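You operate a simulated robot arm through the tools that you are given. There is no shell and no other tool.

You run a simulated robot arm. Do the job below in one go: nothing can be reset, and whatever is moved stays where it is left.

JOB
Press the cap onto the streaky pink bottle, then shake it till the colour is even.
Fine: use the cap press; slide out again, bottle into the blue tray; leave the other bottles.
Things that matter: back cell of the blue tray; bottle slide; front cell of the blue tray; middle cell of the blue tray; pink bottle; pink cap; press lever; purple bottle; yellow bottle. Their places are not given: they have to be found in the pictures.

Only the result counts: the job must be done as asked and must still hold three seconds after the hand-in. Knocking over, shifting, dropping, spilling or breaking anything else fails it. A push-on lid holds only when it is set on centred and level and pressed home; a screw cap is set on level and turned clockwise until tight.

ROBOT AND FRAMES
A 5-joint arm with a two-finger parallel gripper, fixed in place. Base frame: the origin is at the foot of the arm, x ahead of it, y to its left, z up; the work surface is at about z = 0.77. Units: m, degrees, N and s.
It reaches about 1.134 m from its shoulder. Its first joint turns from -149.0 to 149.0 degrees. Payload 1.57 kg.
The tool frame sits at the grasp point between the pads (the TCP): z along the fingers, y along the line on which they close. The tips reach 0.03 m beyond it. Largest opening 0.11 m; finger width 0.024, thickness 0.012; the body of the gripper, 0.048 by 0.112 m, starts 0.078 m behind the TCP.
Orientation is that of the tool frame in the base frame, as a unit quaternion [w, x, y, z]. With the fingers straight down and closing along the base's y, the tool's x points along the base's -x, its y along +y and its z along -z.

CONTROLS
- The arm moves only by the tool jog_arm. Its argument "rows" is a list of rows, each a list of 7 numbers: the turn, a rotation vector about the tool's x, y, z in degrees, then the shift along the tool's x, y, z in m, then the gripper command, from -1 (shut) to 1 (fully open), values between in proportion. In form: [[rx, ry, rz, tx, ty, tz, hand], ...]. A call has 1 to 20 rows; each row shifts and turns the commanded pose from where the row before left it, along the tool's axes as they then stand. Rows are played at 5 a second. More than 0.05 m and 8.6 degrees between two rows, or a gripper value outside its range, and nothing of the call is played. A pose out of reach is approached as far as the arm can. The call stops where the force on the tool passes 40 N (or 10 N more than at its start, if that is more) or the arm is blocked; 0.2 s more then pass. The fingers move at their own pace (about 0.153 m/s each) and stop on an object; they squeeze with about 21 N. The grip force told is the motor's: it shows also when the fingers shut on nothing. Time passes only in rows, and 0.2 s behind the last, so rows that do not move let the fingers close. The reply holds the time, the measured pose of the TCP, the force on the tool along the base axes, the opening and the grip force, in the units named above and with some noise, with the torque about the TCP (base axes, N m) and any sound that the robot's microphone picked up.
- Cameras (640 x 400 px; columns grow to the right, rows downward): "scene" is fixed at [0.401, 0.5006, 1.5458]; the picture's right is [-0.93, -0.36, 0.00], its down [-0.20, 0.52, -0.83] and it looks along [0.30, -0.77, -0.56] (base axes); focal length 347 px, centre (320, 200). "wrist" rides on the gripper at [0.07, 0.016, -0.141] in the tool frame; the picture's right is [-0.23, 0.97, 0.00], its down [-0.86, -0.20, -0.48] and it looks along [-0.47, -0.11, 0.88] (tool axes); focal length 222 px, centre (320, 200).
- grab_frame(camera): a new picture of that camera. The clock stands still meanwhile.
- raise_lower(by): slides the trunk up (or, below 0, down) by that many m; the arm rides with it, the base frame stays. It gives what a move gives, with no picture.
- pixel_to_xyz(camera, pixels): there is no depth. For up to 12 entries [column, row, z] of the newest picture of that camera ("zoom" is the newest enlarged one), the place [x, y] in the base frame at which the ray of that pixel passes the height z, good to about 0.003 m. The clock stands still meanwhile.
- zoom(camera, box): a new picture of the part [left, top, right, bottom] of that camera's present view, enlarged. The clock stands still meanwhile.
- job_done(): hands the job in; it is judged then, once.

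Open the gripper and draw the arm clear of the work before you hand the job in, unless the task says otherwise.

The tools are called after "Call:" by a JSON object that holds its "op" and its "data". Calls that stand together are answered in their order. jog_arm: Moves the arm, as the interface text tells. Its arguments: {"type":"object","properties":{"rows":{"type":"array","items":{"type":"array","items":{"type":"number"}}}},"required":["rows"]} The other tools are called the same way: raise_lower (by) slides the trunk up or down; grab_frame (camera) takes a picture; pixel_to_xyz (camera, pixels) gives the place at which the rays of pixels pass given heights; zoom (camera, box) takes an enlarged picture of a part of a camera's view; job_done () hands the job in.

At the start:

```text
t: 0.0
position: [0.7436, -0.3369, 1.1705]
orientation: [-0.001, 0.0, 1.0, 0.0]
ft_force: [0.6, 0.8, -0.7]
moment: [0.0, 0.0, 0.02]
width: 0.1097
grip_force: 0.0
trunk travel left (down, up): [-0.903, 0.067]
```

scene: 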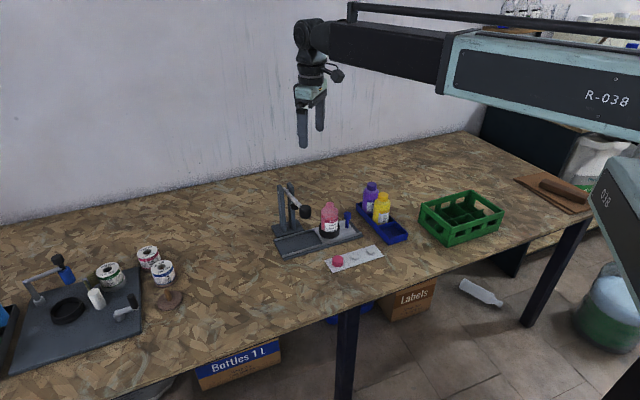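
wrist: 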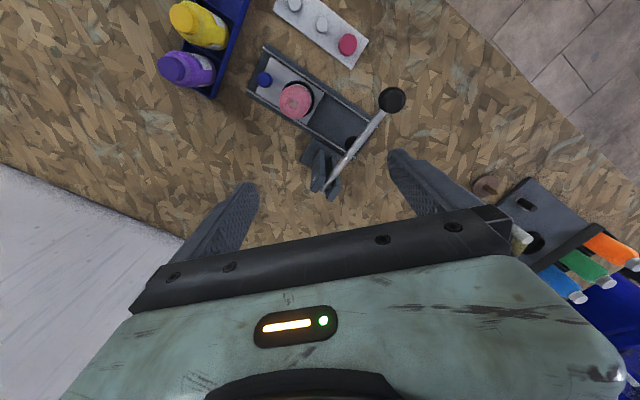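

I begin with closer views of the press area, around pixels (330,225) in the scene and (310,120) in the wrist view.

Call:
{"op": "zoom", "data": {"camera": "scene", "box": [260, 170, 420, 280]}}

Call:
{"op": "zoom", "data": {"camera": "wrist", "box": [150, 0, 430, 200]}}

```text
3.64 times, centred on (340, 225) of scene
```

zoom: 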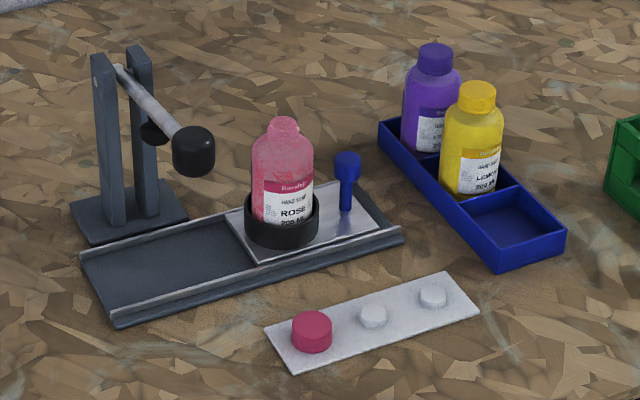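

```text
2.00 times, centred on (290, 100) of wrist
```

zoom: 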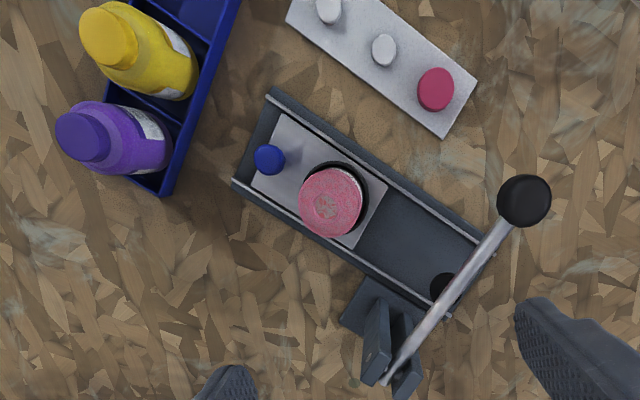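

The newest zoom (wrist) shows the pink cap at (435,88), bottle top at (326,206), blue slide knob at (269,159), lever knob at (524,200), rails and tray. I convert these at plausible heights.

Call:
{"op": "pixel_to_xyz", "data": {"camera": "zoom", "pixels": [[435, 88, 0.8], [326, 206, 0.9], [269, 159, 0.84], [524, 200, 0.9], [275, 90, 0.78], [234, 184, 0.78], [493, 250, 0.78], [446, 315, 0.78], [384, 50, 0.79], [329, 8, 0.79], [443, 137, 0.77], [477, 80, 0.77]]}}

Call:
{"op": "pixel_to_xyz", "data": {"camera": "scene", "pixels": [[337.8, 257.5, 0.8], [310, 204, 0.9], [347.5, 214, 0.84], [305, 212, 0.9], [354.6, 256.5, 0.79], [371, 251, 0.79], [328.8, 201.8, 0.9], [328.5, 231, 0.79]]}}

```text
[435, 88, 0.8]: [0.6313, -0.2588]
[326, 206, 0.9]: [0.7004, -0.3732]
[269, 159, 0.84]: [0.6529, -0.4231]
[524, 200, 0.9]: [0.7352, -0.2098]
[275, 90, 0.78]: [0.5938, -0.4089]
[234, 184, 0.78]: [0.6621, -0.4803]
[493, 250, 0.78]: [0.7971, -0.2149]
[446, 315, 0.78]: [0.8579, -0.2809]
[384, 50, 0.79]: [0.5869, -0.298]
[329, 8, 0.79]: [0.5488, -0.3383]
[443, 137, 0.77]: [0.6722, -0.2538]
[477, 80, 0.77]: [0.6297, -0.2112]
```

```text
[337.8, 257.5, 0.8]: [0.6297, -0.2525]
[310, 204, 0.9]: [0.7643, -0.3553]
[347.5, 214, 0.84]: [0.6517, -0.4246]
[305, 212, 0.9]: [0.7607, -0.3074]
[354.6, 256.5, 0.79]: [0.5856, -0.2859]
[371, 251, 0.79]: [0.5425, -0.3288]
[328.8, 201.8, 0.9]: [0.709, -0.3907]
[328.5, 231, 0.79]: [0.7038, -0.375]
```

The lever knob triangulates to about (0.726,-0.227,0.963) and the bottle top to about (0.70,-0.372,0.915). I move the wrist camera lower and closer for accurate measurements, staying well above everything.

Call:
{"op": "jog_arm", "data": {"rows": [[0, 0, 0, 0.0234, 0.00925, 0.0225, 1], [0, 0, 0, 0.0234, 0.00925, 0.0225, 1], [0, 0, 0, 0.0234, 0.00925, 0.0225, 1], [0, 0, 0, 0.0234, 0.00925, 0.0225, 1]]}}

Call:
{"op": "grab_frame", "data": {"camera": "wrist"}}

```text
t: 1.0
position: [0.6492, -0.2994, 1.1699]
orientation: [-0.001, 0.0, 1.0, 0.0]
ft_force: [-0.6, 0.5, 0.0]
moment: [-0.01, -0.01, 0.03]
width: 0.11
grip_force: 0.0
out of reach, approached as far as the arm can: row 1, 2, 3, 4
trunk travel left (down, up): [-0.903, 0.067]
```

```text
taken
```

wrist: 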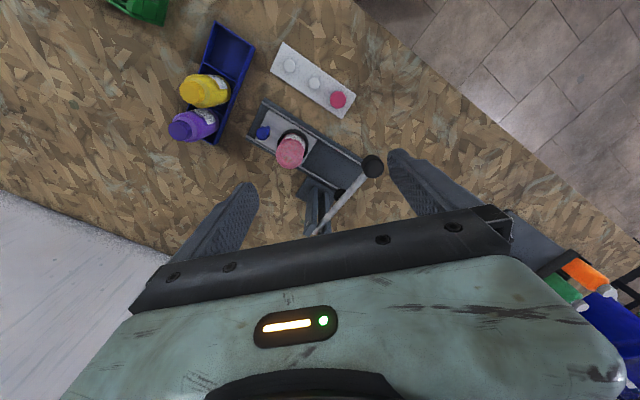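

The reach failed in z (z stayed 1.170), so the arm can't go lower at this trunk height. I lower the trunk by 0.12 m; the tips will be at about 1.02, still above the lever knob (about 0.98 top).

Call:
{"op": "raise_lower", "data": {"by": -0.1}}

Call:
{"op": "grab_frame", "data": {"camera": "wrist"}}

```text
t: 2.3
position: [0.6508, -0.3005, 1.0693]
orientation: [0.0, 0.0, 1.0, 0.0]
ft_force: [-0.4, -0.6, 0.1]
moment: [0.02, 0.01, 0.0]
width: 0.11
grip_force: 0.1
trunk travel left (down, up): [-0.803, 0.167]
```

```text
taken
```

wrist: 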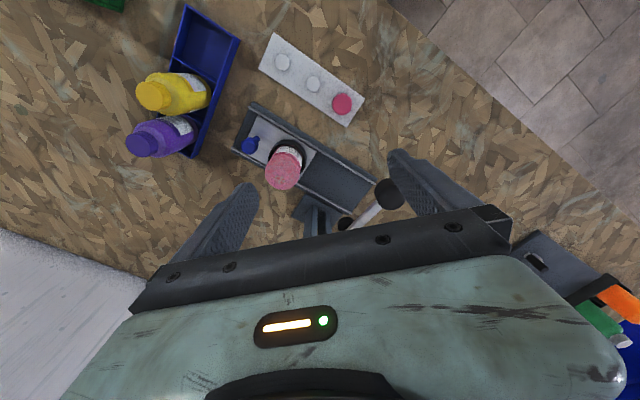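

The view is closer now; I zoom in on the slide, cap strip and tray for precise pixels.

Call:
{"op": "zoom", "data": {"camera": "wrist", "box": [220, 20, 412, 140]}}

Call:
{"op": "zoom", "data": {"camera": "wrist", "box": [220, 120, 412, 240]}}

Call:
{"op": "zoom", "data": {"camera": "wrist", "box": [110, 0, 270, 170]}}

```text
3.33 times, centred on (316, 80) of wrist
```

zoom: 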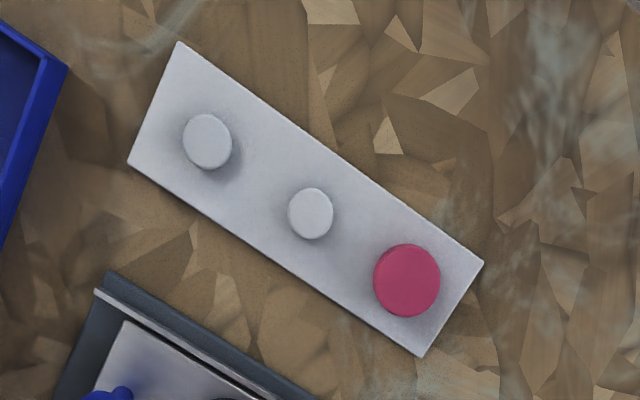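

```text
3.33 times, centred on (316, 180) of wrist
```

zoom: 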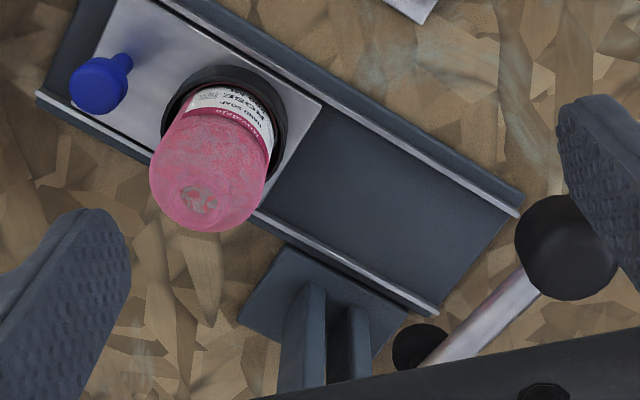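

```text
2.35 times, centred on (190, 85) of wrist
```

zoom: 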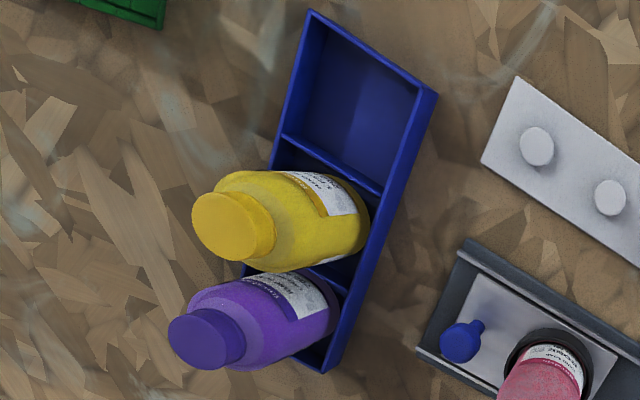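

I convert the measured pixels from these zooms (cap (342,104), pegs, plunger (347,224), knob (390,194), blue knob (250,146), rail and tray corners).

Call:
{"op": "pixel_to_xyz", "data": {"camera": "wrist", "pixels": [[342.1, 104, 0.8], [313.3, 83.9, 0.79], [282.4, 62.3, 0.79], [376.9, 177, 0.785], [351.1, 214.5, 0.785], [233.5, 147.9, 0.785], [390.1, 194.1, 0.963], [347.2, 224.4, 0.95], [249.6, 145.8, 0.84], [280.6, 180, 0.917], [317.8, 150.9, 0.78], [299.8, 182.4, 0.78]]}}

Call:
{"op": "pixel_to_xyz", "data": {"camera": "wrist", "pixels": [[185.7, 4.3, 0.8], [240.1, 40.4, 0.8], [192.1, 158.1, 0.8], [174.3, 58.2, 0.79], [216.8, 83, 0.79], [364.9, 98.6, 0.775], [346.6, 126.8, 0.775], [274, 32.6, 0.775], [258.4, 68.9, 0.775], [153, 95, 0.92], [142, 145, 0.92]]}}

Call:
{"op": "zoom", "data": {"camera": "scene", "box": [270, 175, 350, 225]}}

Call:
{"op": "zoom", "data": {"camera": "scene", "box": [320, 220, 400, 275]}}

Call:
{"op": "zoom", "data": {"camera": "scene", "box": [345, 175, 425, 250]}}

```text
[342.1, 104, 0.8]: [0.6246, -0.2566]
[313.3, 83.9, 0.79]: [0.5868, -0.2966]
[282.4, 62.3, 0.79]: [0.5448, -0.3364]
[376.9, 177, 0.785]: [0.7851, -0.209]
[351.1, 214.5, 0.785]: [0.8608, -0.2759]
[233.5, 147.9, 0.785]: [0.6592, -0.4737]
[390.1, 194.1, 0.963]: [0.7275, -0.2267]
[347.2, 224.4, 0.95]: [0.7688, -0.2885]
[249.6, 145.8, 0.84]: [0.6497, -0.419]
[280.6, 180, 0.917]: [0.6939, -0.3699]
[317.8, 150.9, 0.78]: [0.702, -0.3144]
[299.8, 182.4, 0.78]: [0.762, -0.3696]
```

```text
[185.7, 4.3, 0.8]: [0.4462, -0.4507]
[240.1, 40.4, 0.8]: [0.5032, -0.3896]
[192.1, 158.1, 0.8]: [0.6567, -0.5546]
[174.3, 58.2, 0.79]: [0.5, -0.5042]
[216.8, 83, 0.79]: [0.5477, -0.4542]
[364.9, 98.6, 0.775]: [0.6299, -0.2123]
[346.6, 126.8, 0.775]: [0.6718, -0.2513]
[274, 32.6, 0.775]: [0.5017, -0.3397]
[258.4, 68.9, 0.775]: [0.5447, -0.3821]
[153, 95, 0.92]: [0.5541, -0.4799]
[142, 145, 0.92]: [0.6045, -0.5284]
```

```text
8.00 times, centred on (310, 200) of scene
```

zoom: 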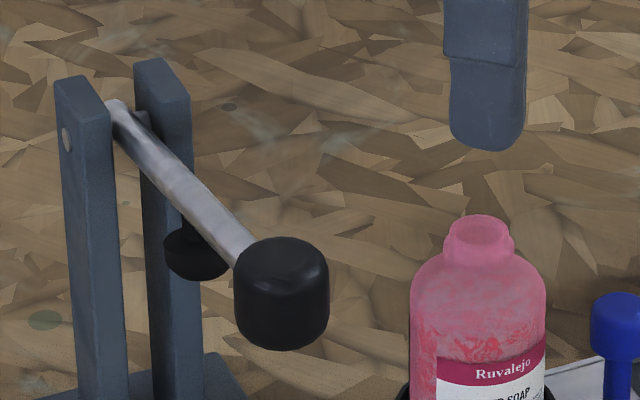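

```text
7.27 times, centred on (360, 248) of scene
```

zoom: 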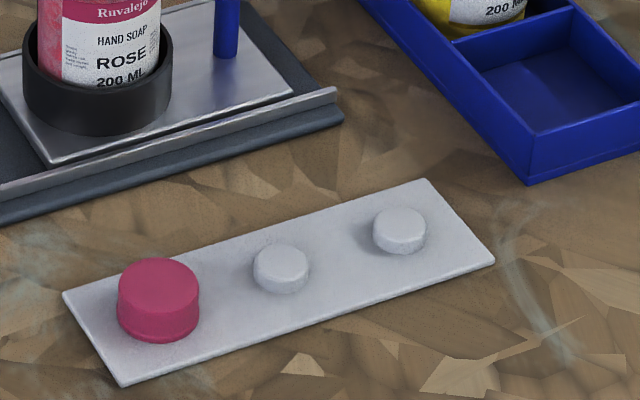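

```text
5.33 times, centred on (385, 212) of scene
```

zoom: 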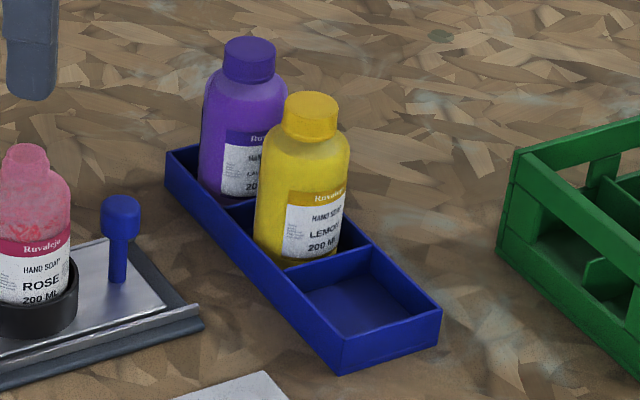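

I triangulate with the scene camera: cap top (337.7,259.7), bottle mouth (330,203.8), plunger (294.5,206.3), lever pivot (285,188.8), tray corners.

Call:
{"op": "pixel_to_xyz", "data": {"camera": "scene", "pixels": [[337.7, 259.7, 0.8], [324.5, 260.8, 0.775], [332.8, 273.4, 0.775], [384.1, 256.5, 0.775], [374.7, 245.2, 0.775], [354.6, 256.5, 0.79], [371, 251.4, 0.79], [330, 203.75, 0.917], [305.3, 211.6, 0.963], [294.5, 206.25, 0.95], [285, 188.75, 0.97], [346.9, 215.3, 0.84]]}}

Call:
{"op": "pixel_to_xyz", "data": {"camera": "scene", "pixels": [[407.6, 232, 0.8], [389, 237, 0.8], [356, 203, 0.8], [389, 243.5, 0.77], [384, 193.5, 0.92], [371.8, 184, 0.92], [387, 255.5, 0.77], [388.6, 262, 0.77], [384, 223, 0.78], [360, 240, 0.785]]}}

```text
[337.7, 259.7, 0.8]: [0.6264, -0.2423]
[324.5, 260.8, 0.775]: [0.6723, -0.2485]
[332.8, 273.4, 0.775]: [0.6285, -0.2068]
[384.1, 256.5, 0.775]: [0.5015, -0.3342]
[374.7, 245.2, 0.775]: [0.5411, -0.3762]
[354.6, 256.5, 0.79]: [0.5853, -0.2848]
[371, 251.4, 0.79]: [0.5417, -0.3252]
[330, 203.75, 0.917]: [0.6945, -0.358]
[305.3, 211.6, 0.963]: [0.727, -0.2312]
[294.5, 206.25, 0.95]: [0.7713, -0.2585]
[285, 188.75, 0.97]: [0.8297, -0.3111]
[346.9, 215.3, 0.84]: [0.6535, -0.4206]
```

```text
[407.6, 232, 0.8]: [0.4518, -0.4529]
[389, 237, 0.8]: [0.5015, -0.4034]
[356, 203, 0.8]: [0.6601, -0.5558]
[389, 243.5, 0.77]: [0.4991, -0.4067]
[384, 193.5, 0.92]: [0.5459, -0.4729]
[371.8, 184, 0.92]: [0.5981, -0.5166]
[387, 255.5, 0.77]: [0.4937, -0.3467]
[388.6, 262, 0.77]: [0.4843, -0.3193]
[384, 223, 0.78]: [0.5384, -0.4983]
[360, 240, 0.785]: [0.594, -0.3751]
```

Cap is at about (0.627,-0.256), plunger about (0.786,-0.289,0.925), free tray cell is the front one near (0.50,-0.44). I turn the tool -45° so the fingers close across the strip and the slide, and move over the cap while testing the z reach.

Call:
{"op": "jog_arm", "data": {"rows": [[0, 0, -7.5, 0, 0, 0, 1], [0, 0, -7.5, 0, 0, 0, 1], [0, 0, -7.5, 0, 0, 0, 1], [0, 0, -7.5, 0, 0, 0, 1], [0, 0, -7.5, 0, 0, 0, 1], [0, 0, -7.5, 0, 0, 0, 1], [0, 0, 0, 0, 0, 0.02, 1], [0, 0, 0, 0, 0, 0, 1]]}}

```text
t: 4.1
position: [0.6522, -0.3008, 1.0688]
orientation: [0.0, -0.383, 0.924, 0.0]
ft_force: [-0.1, 0.9, -0.5]
moment: [-0.01, 0.02, -0.04]
width: 0.1103
grip_force: 0.0
out of reach, approached as far as the arm can: row 7
trunk travel left (down, up): [-0.803, 0.167]
```

The -45° turn is right and z is limited to about 1.07 at this trunk height. I move over the cap (delta about -0.025,+0.045), then lower the trunk further.

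Call:
{"op": "jog_arm", "data": {"rows": [[0, 0, 0, -0.0071, 0.0248, 0, 1], [0, 0, 0, -0.0071, 0.0248, 0, 1], [0, 0, 0, 0, 0, 0, 1]]}}

Call:
{"op": "raise_lower", "data": {"by": -0.15}}

Call:
{"op": "grab_frame", "data": {"camera": "wrist"}}

Call:
{"op": "grab_frame", "data": {"camera": "scene"}}

```text
t: 4.9
position: [0.6269, -0.2558, 1.0694]
orientation: [0.0, -0.382, 0.924, 0.001]
ft_force: [-0.9, -0.6, 0.2]
moment: [-0.02, 0.02, 0.04]
width: 0.1101
grip_force: 0.0
trunk travel left (down, up): [-0.803, 0.167]
```

```text
t: 6.7
position: [0.6267, -0.2555, 0.9193]
orientation: [0.0, -0.382, 0.924, 0.0]
ft_force: [-0.8, 0.4, 0.3]
moment: [0.02, -0.01, 0.0]
width: 0.11
grip_force: 0.1
trunk travel left (down, up): [-0.653, 0.317]
```

```text
taken
```

wrist: 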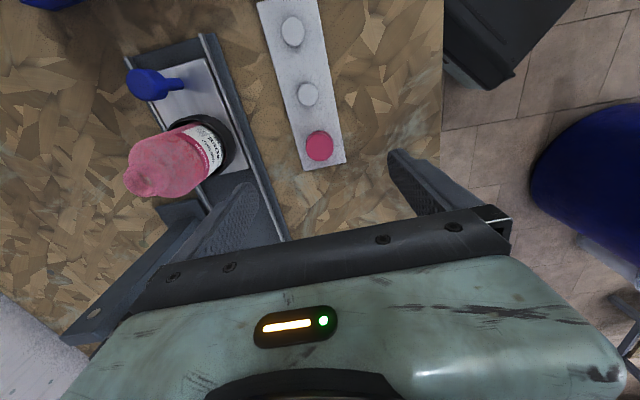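

```text
taken
```

scene: 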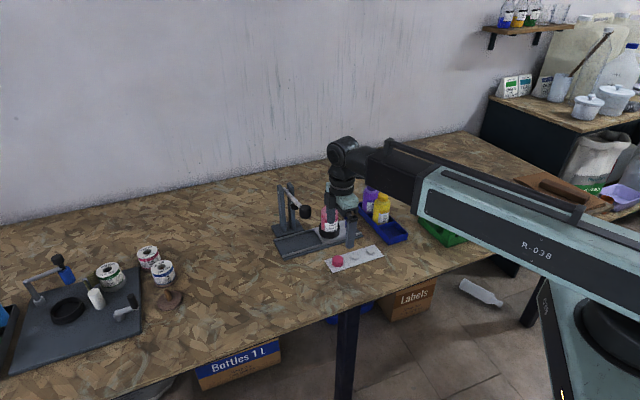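

The cap appears at (320,146), and the tool axis at cap-top height projects to (320.5,145.8), so I am nearly centred. I zoom to refine.

Call:
{"op": "zoom", "data": {"camera": "wrist", "box": [272, 110, 368, 170]}}

Call:
{"op": "zoom", "data": {"camera": "wrist", "box": [100, 30, 292, 230]}}

```text
6.67 times, centred on (320, 140) of wrist
```

zoom: 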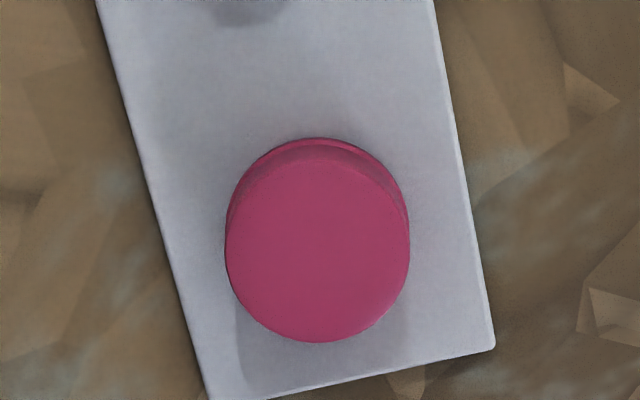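

```text
2.00 times, centred on (196, 130) of wrist
```

zoom: 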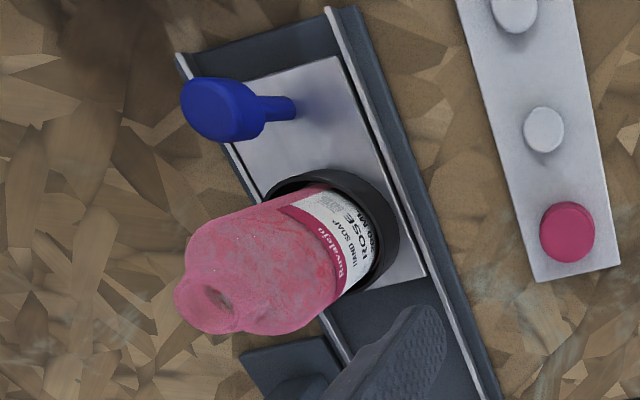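

Call:
{"op": "pixel_to_xyz", "data": {"camera": "wrist", "pixels": [[319.6, 147.5, 0.785], [319.6, 147.5, 0.79], [319.6, 147.5, 0.795], [319.6, 147.5, 0.8]]}}

Call:
{"op": "zoom", "data": {"camera": "scene", "box": [318, 240, 358, 280]}}

```text
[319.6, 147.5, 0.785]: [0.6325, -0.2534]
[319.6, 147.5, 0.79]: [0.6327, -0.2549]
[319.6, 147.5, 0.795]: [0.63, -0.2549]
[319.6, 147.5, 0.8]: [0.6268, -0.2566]
```

```text
10.00 times, centred on (338, 260) of scene
```

zoom: 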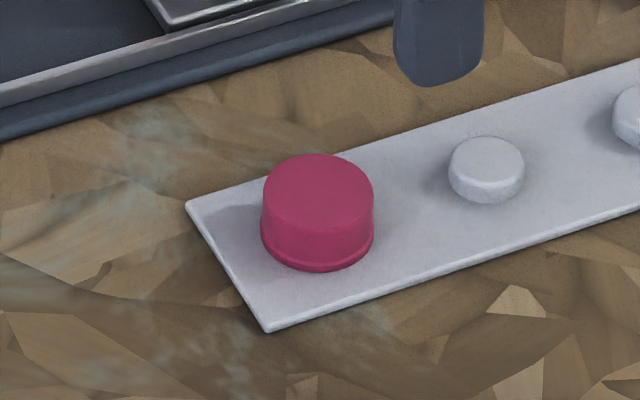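

The cap is about 0.034 m wide and 0.016 m tall, top near z 0.792, within 2 mm of the tool axis. I jog up while correcting laterally, then lower the trunk so the arm has downward travel.

Call:
{"op": "jog_arm", "data": {"rows": [[0, 0, 0, -0.0018, -0.001, -0.04, 1], [0, 0, 0, 0, 0, -0.04, 1], [0, 0, 0, 0, 0, -0.04, 1], [0, 0, 0, 0, 0, -0.03, 1], [0, 0, 0, 0, 0, 0, 1]]}}

Call:
{"op": "raise_lower", "data": {"by": -0.18}}

Call:
{"op": "zoom", "data": {"camera": "wrist", "box": [256, 120, 384, 200]}}

```text
t: 7.9
position: [0.6263, -0.2562, 0.92]
orientation: [-0.001, -0.383, 0.924, 0.0]
ft_force: [-0.1, 0.4, 0.1]
moment: [0.01, -0.03, -0.02]
width: 0.1101
grip_force: 0.1
out of reach, approached as far as the arm can: row 1, 2, 3, 4
trunk travel left (down, up): [-0.653, 0.317]
```

```text
t: 9.2
position: [0.6226, -0.2529, 0.7996]
orientation: [0.001, -0.382, 0.924, 0.001]
ft_force: [-10.8, 11.7, 47.7]
moment: [-1.13, -0.38, -0.55]
width: 0.103
grip_force: 0.1
trunk travel left (down, up): [-0.53, 0.44]
stopped: the force on the tool passed its limit at 244 N (the readings are from after the stop); the commanded pose is now the measured one
```

```text
5.00 times, centred on (320, 160) of wrist
```

zoom: 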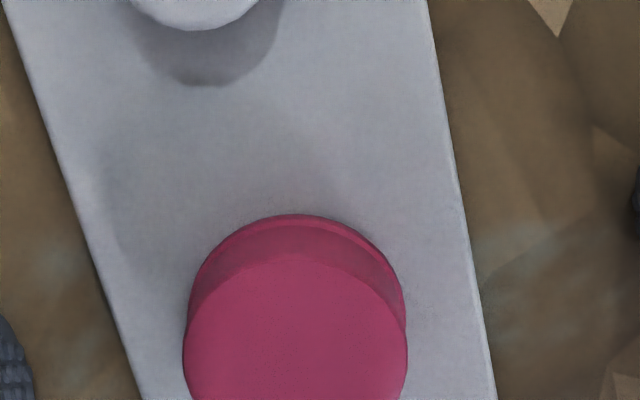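

The jog upward was refused (the arm changes height only through the trunk), so the trunk drop pressed the open fingertips on the table beside the strip; the cap looks untouched. I raise a little to unload and re-look; I will check each reply before the next move.

Call:
{"op": "raise_lower", "data": {"by": 0.05}}

```text
t: 10.1
position: [0.628, -0.2562, 0.8462]
orientation: [0.001, -0.384, 0.923, 0.002]
ft_force: [0.3, -0.3, -0.5]
moment: [-0.06, 0.02, 0.04]
width: 0.11
grip_force: 0.0
trunk travel left (down, up): [-0.58, 0.39]
```

Unloaded and clear at z 0.846. I check both views for anything displaced.

Call:
{"op": "grab_frame", "data": {"camera": "wrist"}}

Call:
{"op": "zoom", "data": {"camera": "scene", "box": [260, 170, 420, 280]}}

```text
taken
```

wrist: 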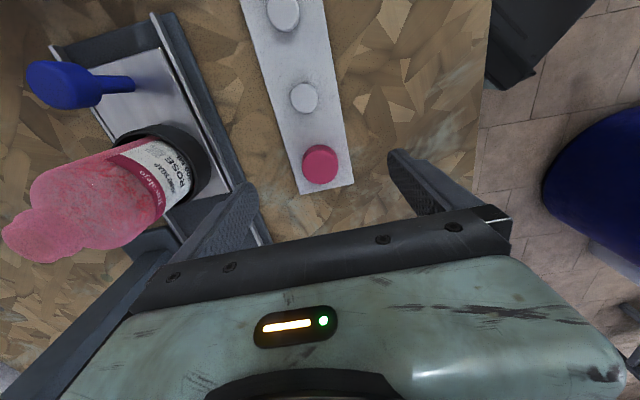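

```text
3.64 times, centred on (340, 225) of scene
```

zoom: 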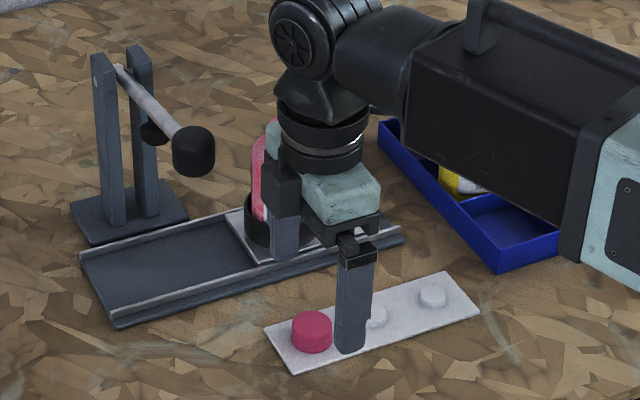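

Nothing else moved. I zoom on the cap to fine-centre before descending.

Call:
{"op": "zoom", "data": {"camera": "wrist", "box": [272, 135, 368, 195]}}

```text
6.67 times, centred on (320, 165) of wrist
```

zoom: 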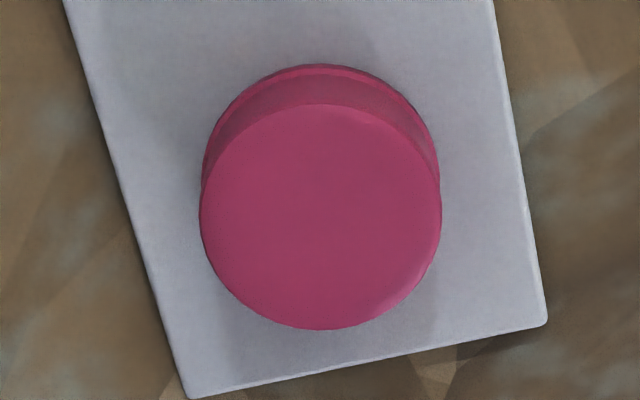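

Cap centre is at (320,167.4), matching the projected tool axis to within 0.5 mm. I descend 0.037 m so the tips end just above the strip.

Call:
{"op": "raise_lower", "data": {"by": -0.037}}

```text
t: 10.9
position: [0.6271, -0.2559, 0.8086]
orientation: [0.001, -0.383, 0.924, 0.001]
ft_force: [-0.2, -0.3, 0.2]
moment: [0.0, 0.04, -0.01]
width: 0.1099
grip_force: 0.0
trunk travel left (down, up): [-0.543, 0.427]
```

At z 0.8086, I close the fingers on the cap and watch the width and forces.

Call:
{"op": "jog_arm", "data": {"rows": [[0, 0, 0, 0, 0, 0, -0.2], [0, 0, 0, 0, 0, 0, -1], [0, 0, 0, 0, 0, 0, -1], [0, 0, 0, 0, 0, 0, -1]]}}

```text
t: 11.9
position: [0.6273, -0.256, 0.8103]
orientation: [0.001, -0.382, 0.924, 0.0]
ft_force: [-0.3, -0.1, 0.6]
moment: [0.0, 0.04, 0.0]
width: 0.0324
grip_force: 20.9
trunk travel left (down, up): [-0.543, 0.427]
```

Cap gripped at 0.0324 m with 21 N. I raise the trunk 0.16 m straight up.

Call:
{"op": "raise_lower", "data": {"by": 0.16}}

Call:
{"op": "grab_frame", "data": {"camera": "wrist"}}

```text
t: 13.8
position: [0.6272, -0.2551, 0.9706]
orientation: [0.001, -0.383, 0.924, 0.002]
ft_force: [0.0, -0.2, -0.3]
moment: [-0.03, -0.01, -0.02]
width: 0.0323
grip_force: 20.7
trunk travel left (down, up): [-0.703, 0.267]
```

```text
taken
```

wrist: 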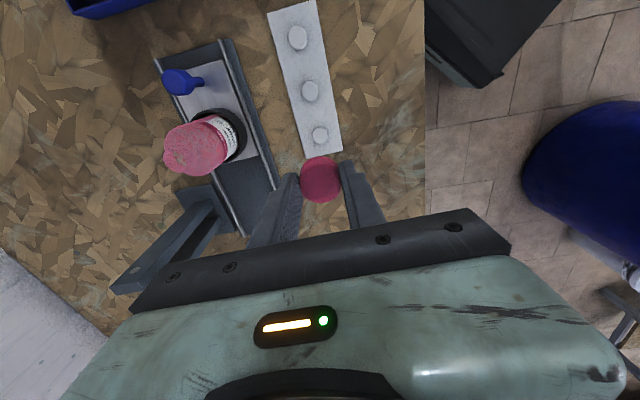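

The cap is held at (320,180). I zoom to measure its offset in the grip, and get a close look at the bottle mouth.

Call:
{"op": "zoom", "data": {"camera": "wrist", "box": [272, 150, 368, 210]}}

Call:
{"op": "zoom", "data": {"camera": "wrist", "box": [150, 50, 278, 200]}}

Call:
{"op": "zoom", "data": {"camera": "scene", "box": [270, 170, 390, 260]}}

```text
6.67 times, centred on (320, 180) of wrist
```

zoom: 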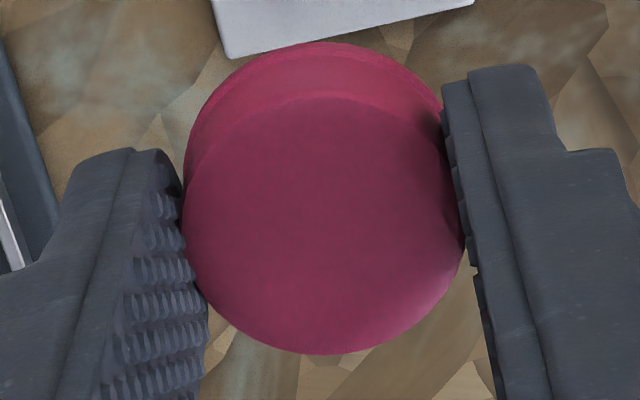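

```text
2.67 times, centred on (214, 125) of wrist
```

zoom: 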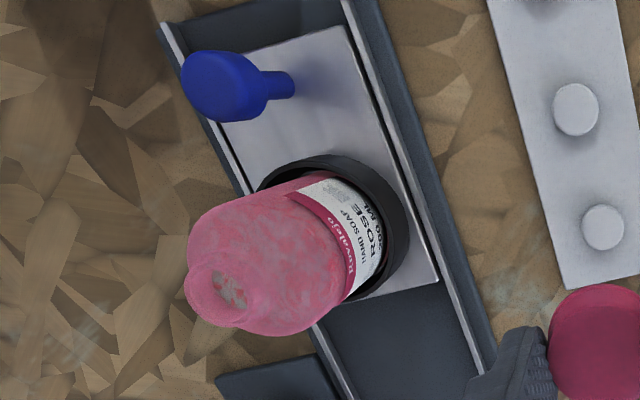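

```text
4.44 times, centred on (330, 215) of scene
```

zoom: 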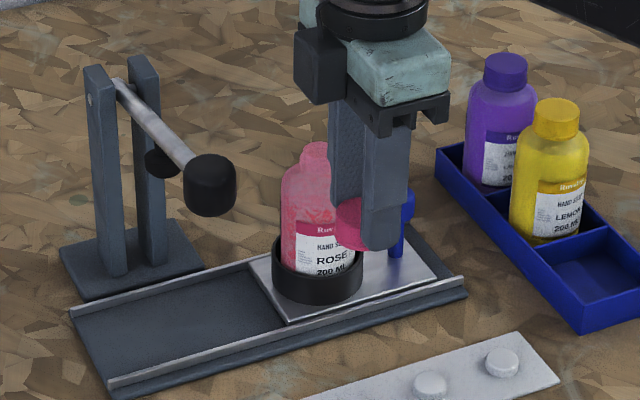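

Cap is centred on the tool axis within 0.3 mm. I move to about 4 cm on the press side of the bottle (TCP ≈ (0.726,-0.344), cap bottom ≈ 0.937, above the mouth at 0.908) so the mouth is visible near the image centre.

Call:
{"op": "jog_arm", "data": {"rows": [[0, 0, 0, -0.00175, -0.0332, 0, -1], [0, 0, 0, -0.00175, -0.0332, 0, -1], [0, 0, 0, -0.00175, -0.0332, 0, -1], [0, 0, 0, -0.00175, -0.0332, 0, -1], [0, 0, 0, 0, 0, 0, -1]]}}

Call:
{"op": "zoom", "data": {"camera": "wrist", "box": [240, 90, 400, 190]}}

Call:
{"op": "zoom", "data": {"camera": "scene", "box": [270, 170, 390, 245]}}

```text
t: 15.0
position: [0.7268, -0.3452, 0.9691]
orientation: [0.001, -0.383, 0.924, 0.002]
ft_force: [-1.1, -0.1, -0.2]
moment: [0.04, 0.02, -0.01]
width: 0.0324
grip_force: 20.1
trunk travel left (down, up): [-0.703, 0.267]
```

```text
4.00 times, centred on (320, 140) of wrist
```

zoom: 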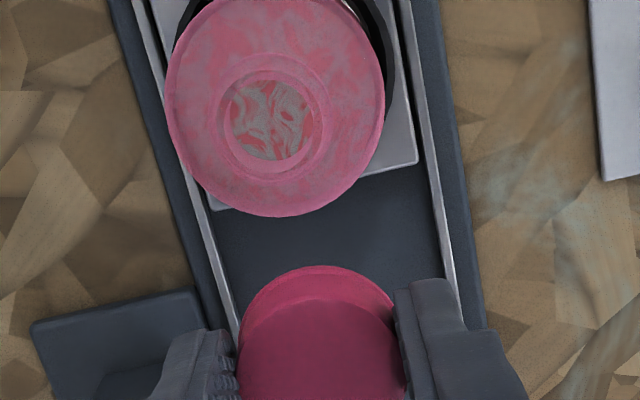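

```text
5.33 times, centred on (330, 208) of scene
```

zoom: 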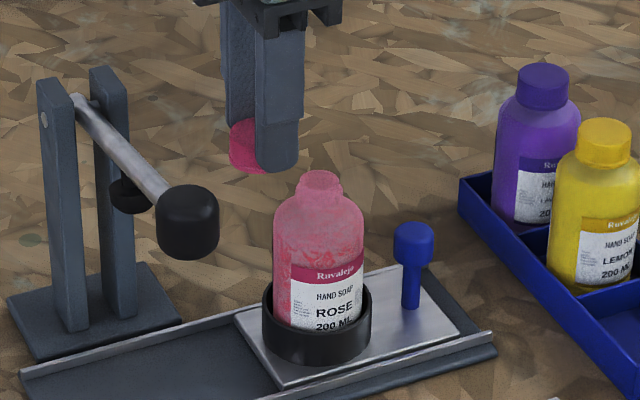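

The mouth is clearly visible at zoom (269,121) → wrist (307.3,120.3); solving the ray gives the mouth at tool offset (+0.0416,-0.002), base ≈ (0.699,-0.376), top z ≈ 0.904. I shift onto it.

Call:
{"op": "jog_arm", "data": {"rows": [[0, 0, 0, 0.0208, -0.001, 0, -1], [0, 0, 0, 0.0208, -0.001, 0, -1], [0, 0, 0, 0, 0, 0, -1]]}}

Call:
{"op": "zoom", "data": {"camera": "scene", "box": [300, 180, 360, 230]}}

Call:
{"op": "zoom", "data": {"camera": "wrist", "box": [240, 100, 400, 210]}}

```text
t: 15.8
position: [0.6987, -0.376, 0.9687]
orientation: [0.001, -0.383, 0.924, 0.002]
ft_force: [0.5, 0.0, 0.4]
moment: [0.02, 0.02, -0.01]
width: 0.0323
grip_force: 21.1
trunk travel left (down, up): [-0.703, 0.267]
```

```text
8.00 times, centred on (330, 205) of scene
```

zoom: 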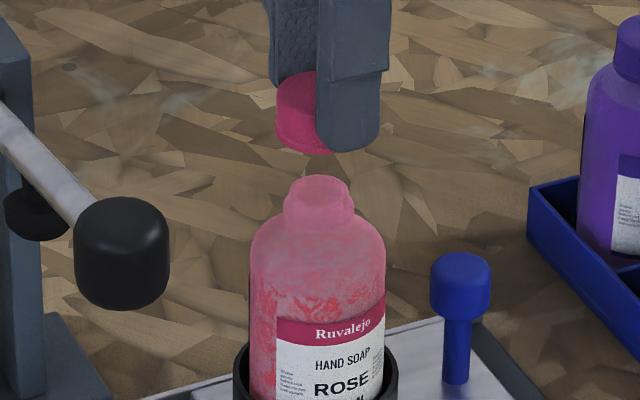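

```text
3.64 times, centred on (320, 155) of wrist
```

zoom: 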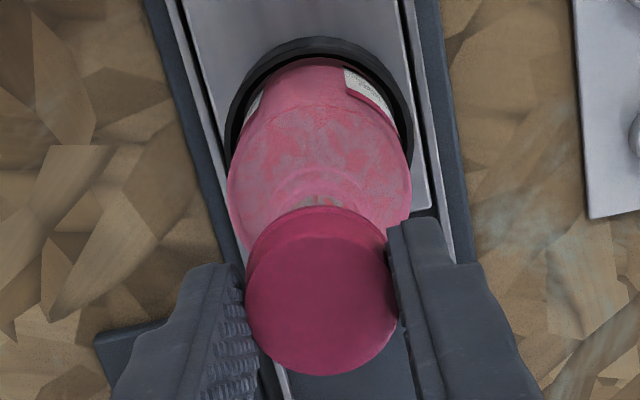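

In the scene zoom both the cap centre (edge 276 + 43 → 319) and the neck centre (319) line up. I lower 0.024 m to just above the mouth.

Call:
{"op": "raise_lower", "data": {"by": -0.024}}

Call:
{"op": "zoom", "data": {"camera": "scene", "box": [310, 185, 350, 215]}}

```text
t: 16.5
position: [0.6976, -0.3754, 0.9467]
orientation: [0.001, -0.384, 0.924, 0.001]
ft_force: [-1.1, -0.2, 0.1]
moment: [0.02, -0.01, 0.0]
width: 0.0321
grip_force: 20.8
trunk travel left (down, up): [-0.679, 0.291]
```

```text
13.33 times, centred on (330, 200) of scene
```

zoom: 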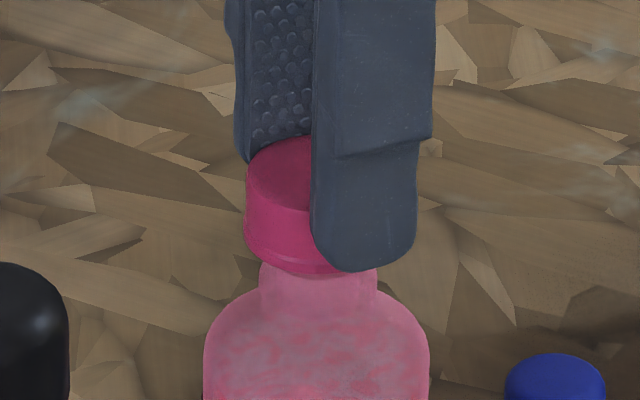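

Cap sits just over the neck (cap centre ≈ 316, neck centre ≈ 318 of a 13x zoom, <1 mm). I lower in small steps watching force.

Call:
{"op": "raise_lower", "data": {"by": -0.005}}

```text
t: 17.0
position: [0.6982, -0.3757, 0.9404]
orientation: [0.002, -0.382, 0.924, 0.002]
ft_force: [-0.7, -1.0, 1.0]
moment: [0.02, 0.02, 0.0]
width: 0.0325
grip_force: 20.8
trunk travel left (down, up): [-0.674, 0.296]
```

Call:
{"op": "raise_lower", "data": {"by": -0.003}}

Call:
{"op": "zoom", "data": {"camera": "scene", "box": [310, 185, 350, 215]}}

```text
t: 17.5
position: [0.6984, -0.3753, 0.9373]
orientation: [0.002, -0.382, 0.924, 0.001]
ft_force: [-1.0, 0.3, -0.1]
moment: [-0.03, -0.01, -0.02]
width: 0.0322
grip_force: 21.1
trunk travel left (down, up): [-0.671, 0.299]
```

```text
13.33 times, centred on (330, 200) of scene
```

zoom: 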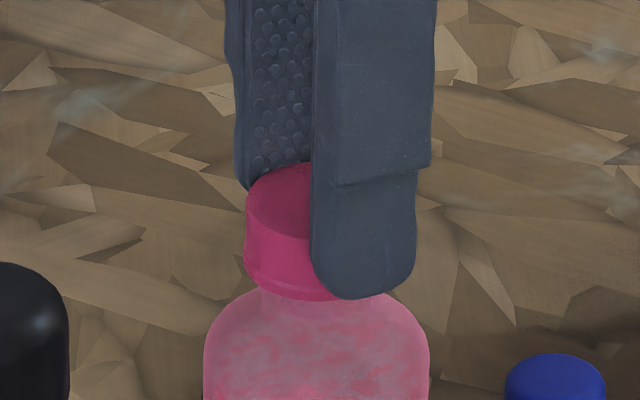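

No contact force yet; the cap skirt appears about 3 mm over the mouth already. I continue in small steps.

Call:
{"op": "raise_lower", "data": {"by": -0.003}}

```text
t: 18.0
position: [0.6984, -0.3762, 0.9353]
orientation: [0.0, -0.383, 0.924, 0.001]
ft_force: [-0.6, 0.7, 0.6]
moment: [0.0, -0.04, 0.02]
width: 0.0324
grip_force: 21.1
trunk travel left (down, up): [-0.668, 0.302]
```

Call:
{"op": "raise_lower", "data": {"by": -0.002}}

```text
t: 18.6
position: [0.7005, -0.3749, 0.9334]
orientation: [0.002, -0.383, 0.924, 0.001]
ft_force: [0.2, 0.1, 0.4]
moment: [0.02, 0.01, -0.03]
width: 0.0325
grip_force: 20.9
trunk travel left (down, up): [-0.666, 0.304]
```

Call:
{"op": "raise_lower", "data": {"by": -0.002}}

Call:
{"op": "zoom", "data": {"camera": "scene", "box": [310, 185, 350, 215]}}

```text
t: 19.1
position: [0.6987, -0.3761, 0.9312]
orientation: [0.001, -0.383, 0.924, 0.002]
ft_force: [-0.2, 0.1, -0.3]
moment: [0.0, 0.03, -0.02]
width: 0.0323
grip_force: 21.0
trunk travel left (down, up): [-0.664, 0.306]
```

```text
13.33 times, centred on (330, 200) of scene
```

zoom: 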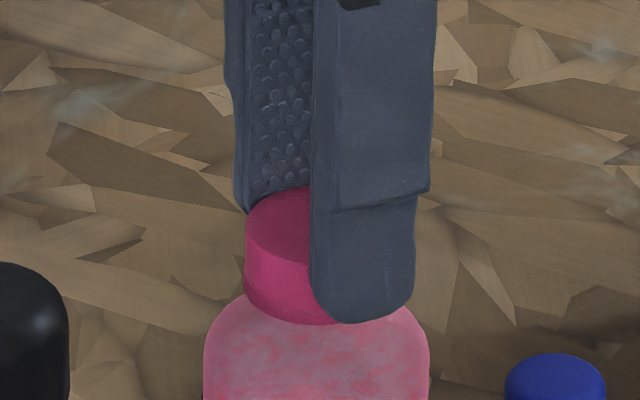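

Still no force; the cap skirt is now about 11 mm down the neck. I continue in 1.5 mm steps.

Call:
{"op": "raise_lower", "data": {"by": -0.0015}}

```text
t: 19.6
position: [0.6983, -0.3743, 0.9288]
orientation: [0.001, -0.383, 0.924, 0.003]
ft_force: [-0.5, 0.3, 0.5]
moment: [-0.02, -0.01, -0.04]
width: 0.0323
grip_force: 20.9
trunk travel left (down, up): [-0.662, 0.308]
```

Call:
{"op": "raise_lower", "data": {"by": -0.0015}}

```text
t: 20.1
position: [0.6989, -0.3746, 0.9273]
orientation: [0.001, -0.383, 0.924, 0.001]
ft_force: [0.5, 0.0, -0.6]
moment: [-0.01, 0.02, 0.01]
width: 0.0323
grip_force: 20.9
trunk travel left (down, up): [-0.661, 0.309]
```

Call:
{"op": "raise_lower", "data": {"by": -0.0015}}

Call:
{"op": "zoom", "data": {"camera": "scene", "box": [310, 185, 350, 215]}}

Call:
{"op": "zoom", "data": {"camera": "wrist", "box": [240, 100, 400, 210]}}

```text
t: 20.6
position: [0.6977, -0.3756, 0.9259]
orientation: [0.001, -0.383, 0.924, 0.002]
ft_force: [0.1, 0.1, 0.4]
moment: [0.02, 0.02, 0.0]
width: 0.0325
grip_force: 21.1
trunk travel left (down, up): [-0.659, 0.311]
```

```text
13.33 times, centred on (330, 200) of scene
```

zoom: 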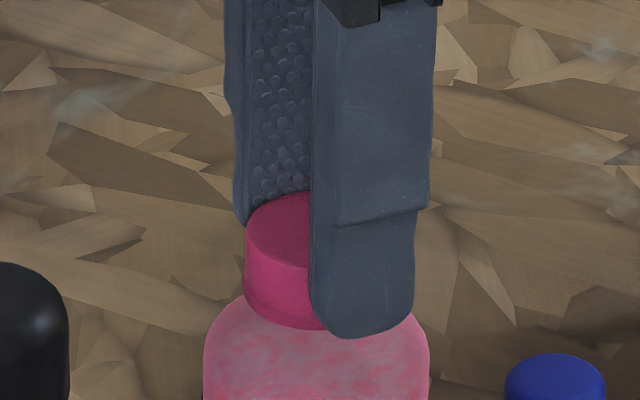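

```text
3.64 times, centred on (320, 155) of wrist
```

zoom: 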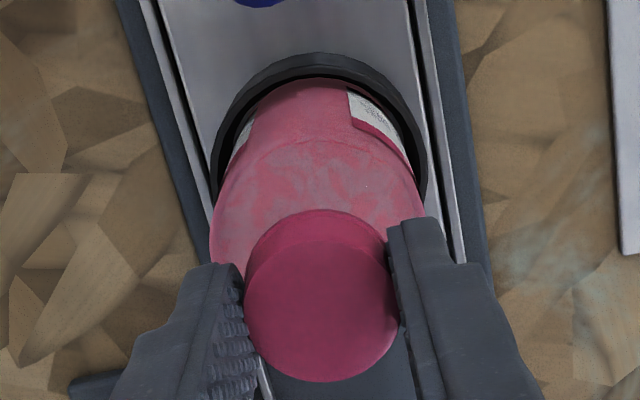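

Between the last two pictures the fingers dropped 15 px but the cap only 5 px, so the cap now rests on the neck and the fingers slip along it. I open the fingers gently to release.

Call:
{"op": "jog_arm", "data": {"rows": [[0, 0, 0, 0, 0, 0, -0.35], [0, 0, 0, 0, 0, 0, -0.2], [0, 0, 0, 0, 0, 0, 0.1], [0, 0, 0, 0, 0, 0, 0.3], [0, 0, 0, 0, 0, 0, 0.3]]}}

Call:
{"op": "zoom", "data": {"camera": "scene", "box": [310, 185, 350, 215]}}

Call:
{"op": "zoom", "data": {"camera": "wrist", "box": [240, 100, 400, 210]}}

```text
t: 21.8
position: [0.6985, -0.3752, 0.9264]
orientation: [0.001, -0.383, 0.924, 0.001]
ft_force: [-0.1, 0.1, -0.1]
moment: [0.05, -0.02, -0.02]
width: 0.0717
grip_force: 0.0
trunk travel left (down, up): [-0.659, 0.311]
```

```text
13.33 times, centred on (330, 200) of scene
```

zoom: 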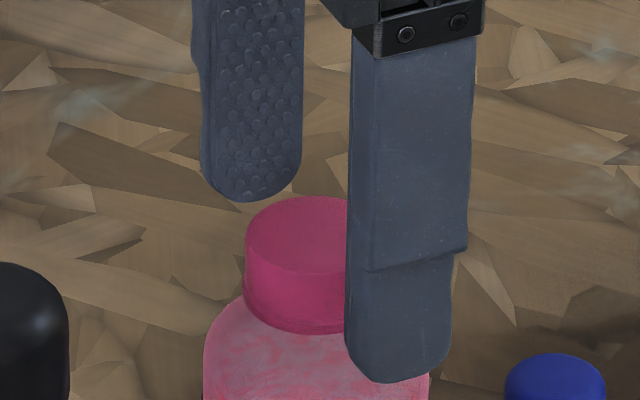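

```text
3.64 times, centred on (320, 155) of wrist
```

zoom: 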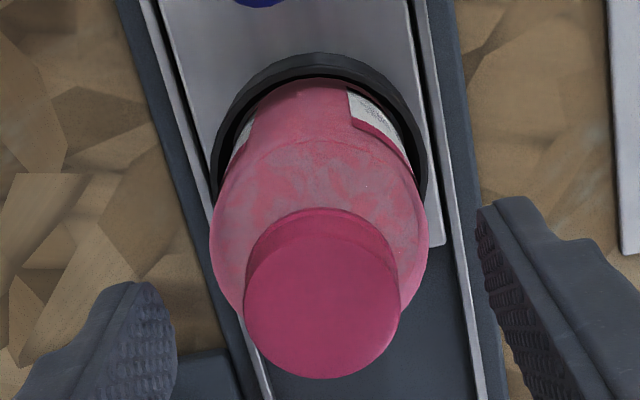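

The cap sits on the neck and the fingers are clear. I raise straight up 0.07 m.

Call:
{"op": "raise_lower", "data": {"by": 0.07}}

Call:
{"op": "zoom", "data": {"camera": "scene", "box": [310, 185, 350, 215]}}

Call:
{"op": "grab_frame", "data": {"camera": "wrist"}}

```text
t: 22.9
position: [0.6987, -0.375, 0.9967]
orientation: [0.002, -0.383, 0.924, 0.002]
ft_force: [0.0, -0.4, -0.1]
moment: [0.02, -0.01, 0.01]
width: 0.0717
grip_force: 0.2
trunk travel left (down, up): [-0.729, 0.241]
```

```text
13.33 times, centred on (330, 200) of scene
```

zoom: 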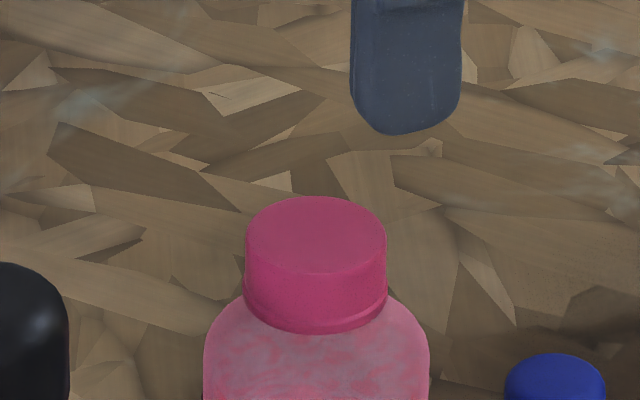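

```text
taken
```

wrist: 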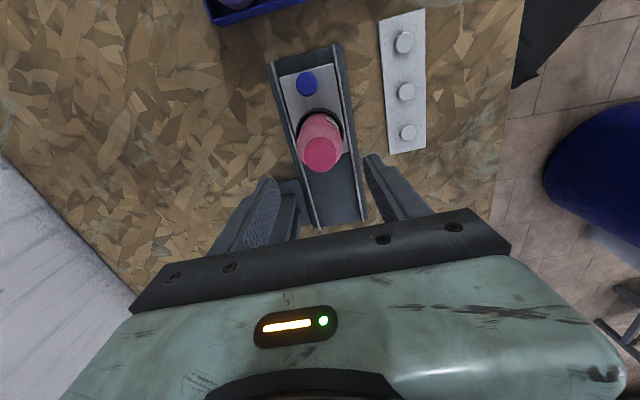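

The cap is level and centred (edges 244–387 over body 203–430). Now the blue slide knob at wrist (307,85): I zoom to locate it and the plunger/lever in the scene.

Call:
{"op": "zoom", "data": {"camera": "wrist", "box": [256, 40, 384, 120]}}

Call:
{"op": "zoom", "data": {"camera": "scene", "box": [320, 200, 370, 240]}}

```text
5.00 times, centred on (320, 80) of wrist
```

zoom: 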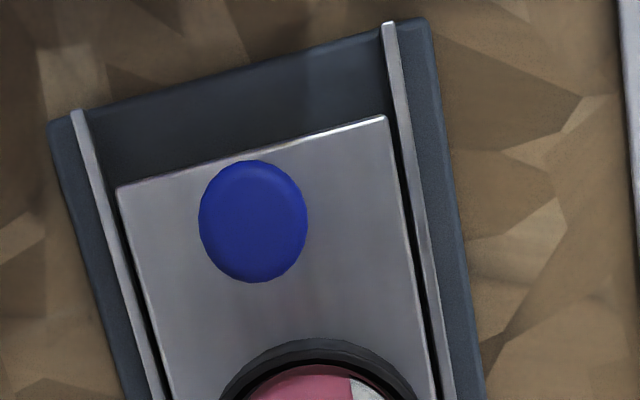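

```text
10.00 times, centred on (345, 220) of scene
```

zoom: 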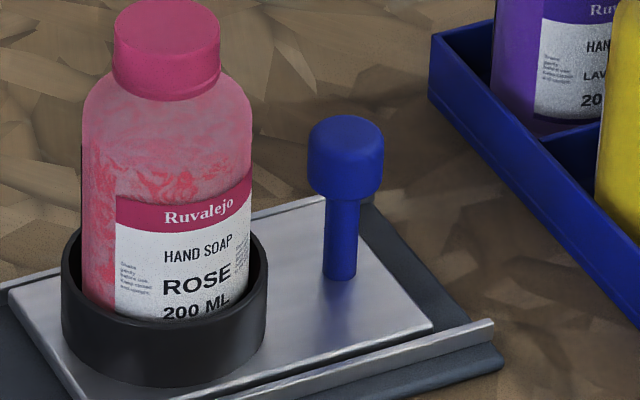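

Knob solves to tool offset (+0.068,-0.001), i.e. (0.651,-0.424), top z ≈ 0.838. I move above it at the current height.

Call:
{"op": "jog_arm", "data": {"rows": [[0, 0, 0, 0.034, -0.0005, 0, 0.1], [0, 0, 0, 0.034, -0.0005, 0, 0.1], [0, 0, 0, 0, 0, 0, 0.1]]}}

Call:
{"op": "zoom", "data": {"camera": "wrist", "box": [256, 100, 384, 180]}}

```text
t: 23.7
position: [0.6512, -0.424, 0.9963]
orientation: [0.002, -0.382, 0.924, 0.001]
ft_force: [0.1, -0.1, -0.1]
moment: [0.03, -0.01, -0.03]
width: 0.0604
grip_force: 0.1
trunk travel left (down, up): [-0.729, 0.241]
```

```text
5.00 times, centred on (320, 140) of wrist
```

zoom: 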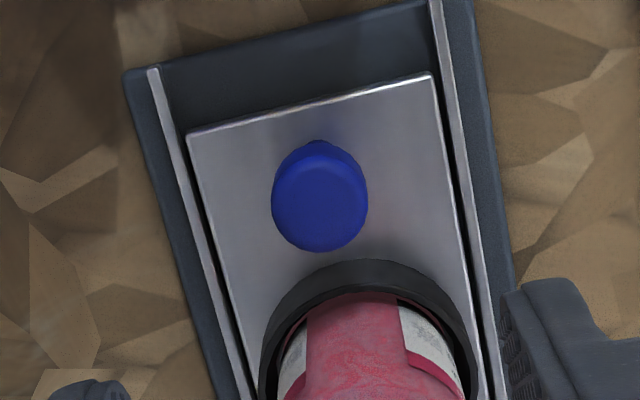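

Knob centre at (320,140) matches the projected axis (320.4,140.2). I lower 0.155 m to bring the fingertips around the knob.

Call:
{"op": "raise_lower", "data": {"by": -0.12}}

Call:
{"op": "zoom", "data": {"camera": "scene", "box": [290, 160, 390, 240]}}

```text
t: 25.2
position: [0.6512, -0.4231, 0.8762]
orientation: [0.001, -0.383, 0.924, 0.001]
ft_force: [0.2, 0.1, -0.1]
moment: [0.0, 0.01, 0.0]
width: 0.0604
grip_force: 0.1
trunk travel left (down, up): [-0.609, 0.361]
```

```text
5.00 times, centred on (340, 200) of scene
```

zoom: 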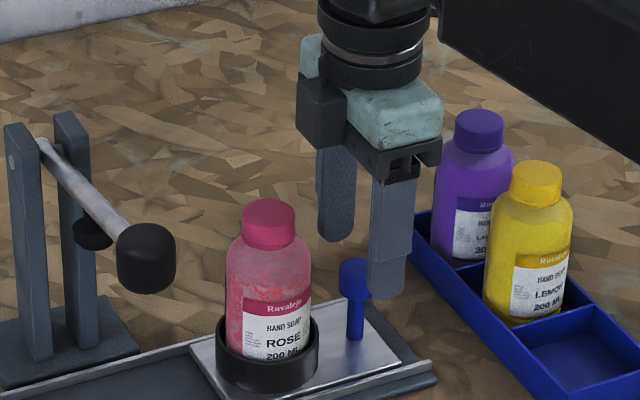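

The gripper is well placed around the knob, clear of the tray bottles. I lower the remaining 0.036 m.

Call:
{"op": "raise_lower", "data": {"by": -0.036}}

```text
t: 26.0
position: [0.6514, -0.4229, 0.8391]
orientation: [0.002, -0.384, 0.924, 0.002]
ft_force: [-0.4, -0.1, 0.5]
moment: [0.0, -0.01, 0.0]
width: 0.0604
grip_force: 0.1
trunk travel left (down, up): [-0.573, 0.397]
```

I close on the knob and read the width.

Call:
{"op": "jog_arm", "data": {"rows": [[0, 0, 0, 0, 0, 0, -0.4], [0, 0, 0, 0, 0, 0, -1], [0, 0, 0, 0, 0, 0, -1], [0, 0, 0, 0, 0, 0, -1]]}}

Call:
{"op": "zoom", "data": {"camera": "scene", "box": [290, 160, 390, 240]}}

```text
t: 27.0
position: [0.6513, -0.4233, 0.8405]
orientation: [0.001, -0.383, 0.924, 0.0]
ft_force: [1.5, -1.6, 2.0]
moment: [-0.27, -0.22, 0.0]
width: 0.0259
grip_force: 36.9
trunk travel left (down, up): [-0.573, 0.397]
```

```text
5.00 times, centred on (340, 200) of scene
```

zoom: 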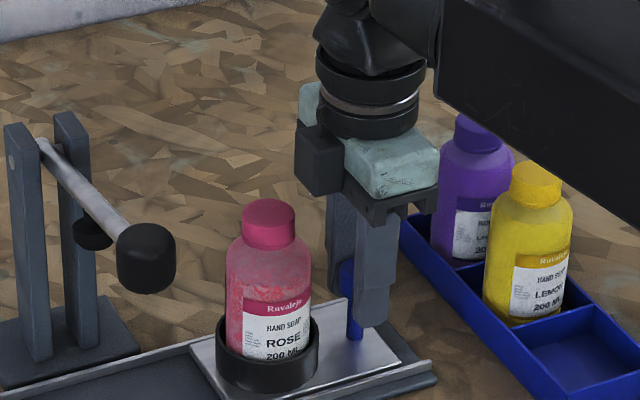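

Knob gripped at 0.026 m. I slide gently toward the press (tool -x), 0.09 m in slow rows, and watch the forces.

Call:
{"op": "jog_arm", "data": {"rows": [[0, 0, 0, -0.004, 0, 0, -1], [0, 0, 0, -0.008, 0, 0, -1], [0, 0, 0, -0.01, 0, 0, -1], [0, 0, 0, -0.01, 0, 0, -1], [0, 0, 0, -0.01, 0, 0, -1], [0, 0, 0, -0.01, 0, 0, -1], [0, 0, 0, -0.01, 0, 0, -1], [0, 0, 0, -0.01, 0, 0, -1], [0, 0, 0, -0.01, 0, 0, -1], [0, 0, 0, -0.008, 0, 0, -1], [0, 0, 0, 0, 0, 0, -1]]}}

Call:
{"op": "zoom", "data": {"camera": "scene", "box": [260, 160, 380, 240]}}

```text
t: 29.4
position: [0.7153, -0.3593, 0.8391]
orientation: [0.001, -0.383, 0.924, 0.002]
ft_force: [-6.3, 7.1, -7.4]
moment: [-0.23, -0.15, -0.02]
width: 0.0255
grip_force: 37.4
trunk travel left (down, up): [-0.573, 0.397]
```

```text
5.00 times, centred on (320, 200) of scene
```

zoom: 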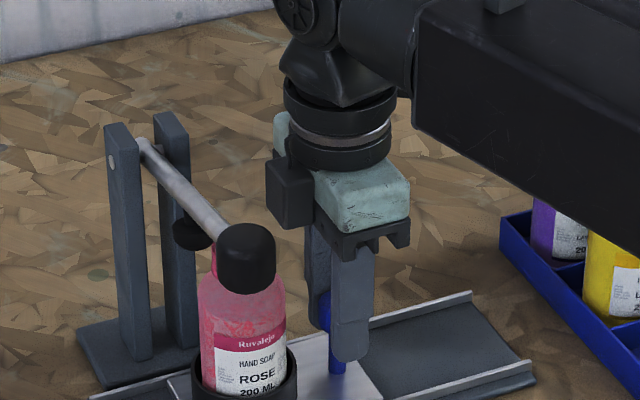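

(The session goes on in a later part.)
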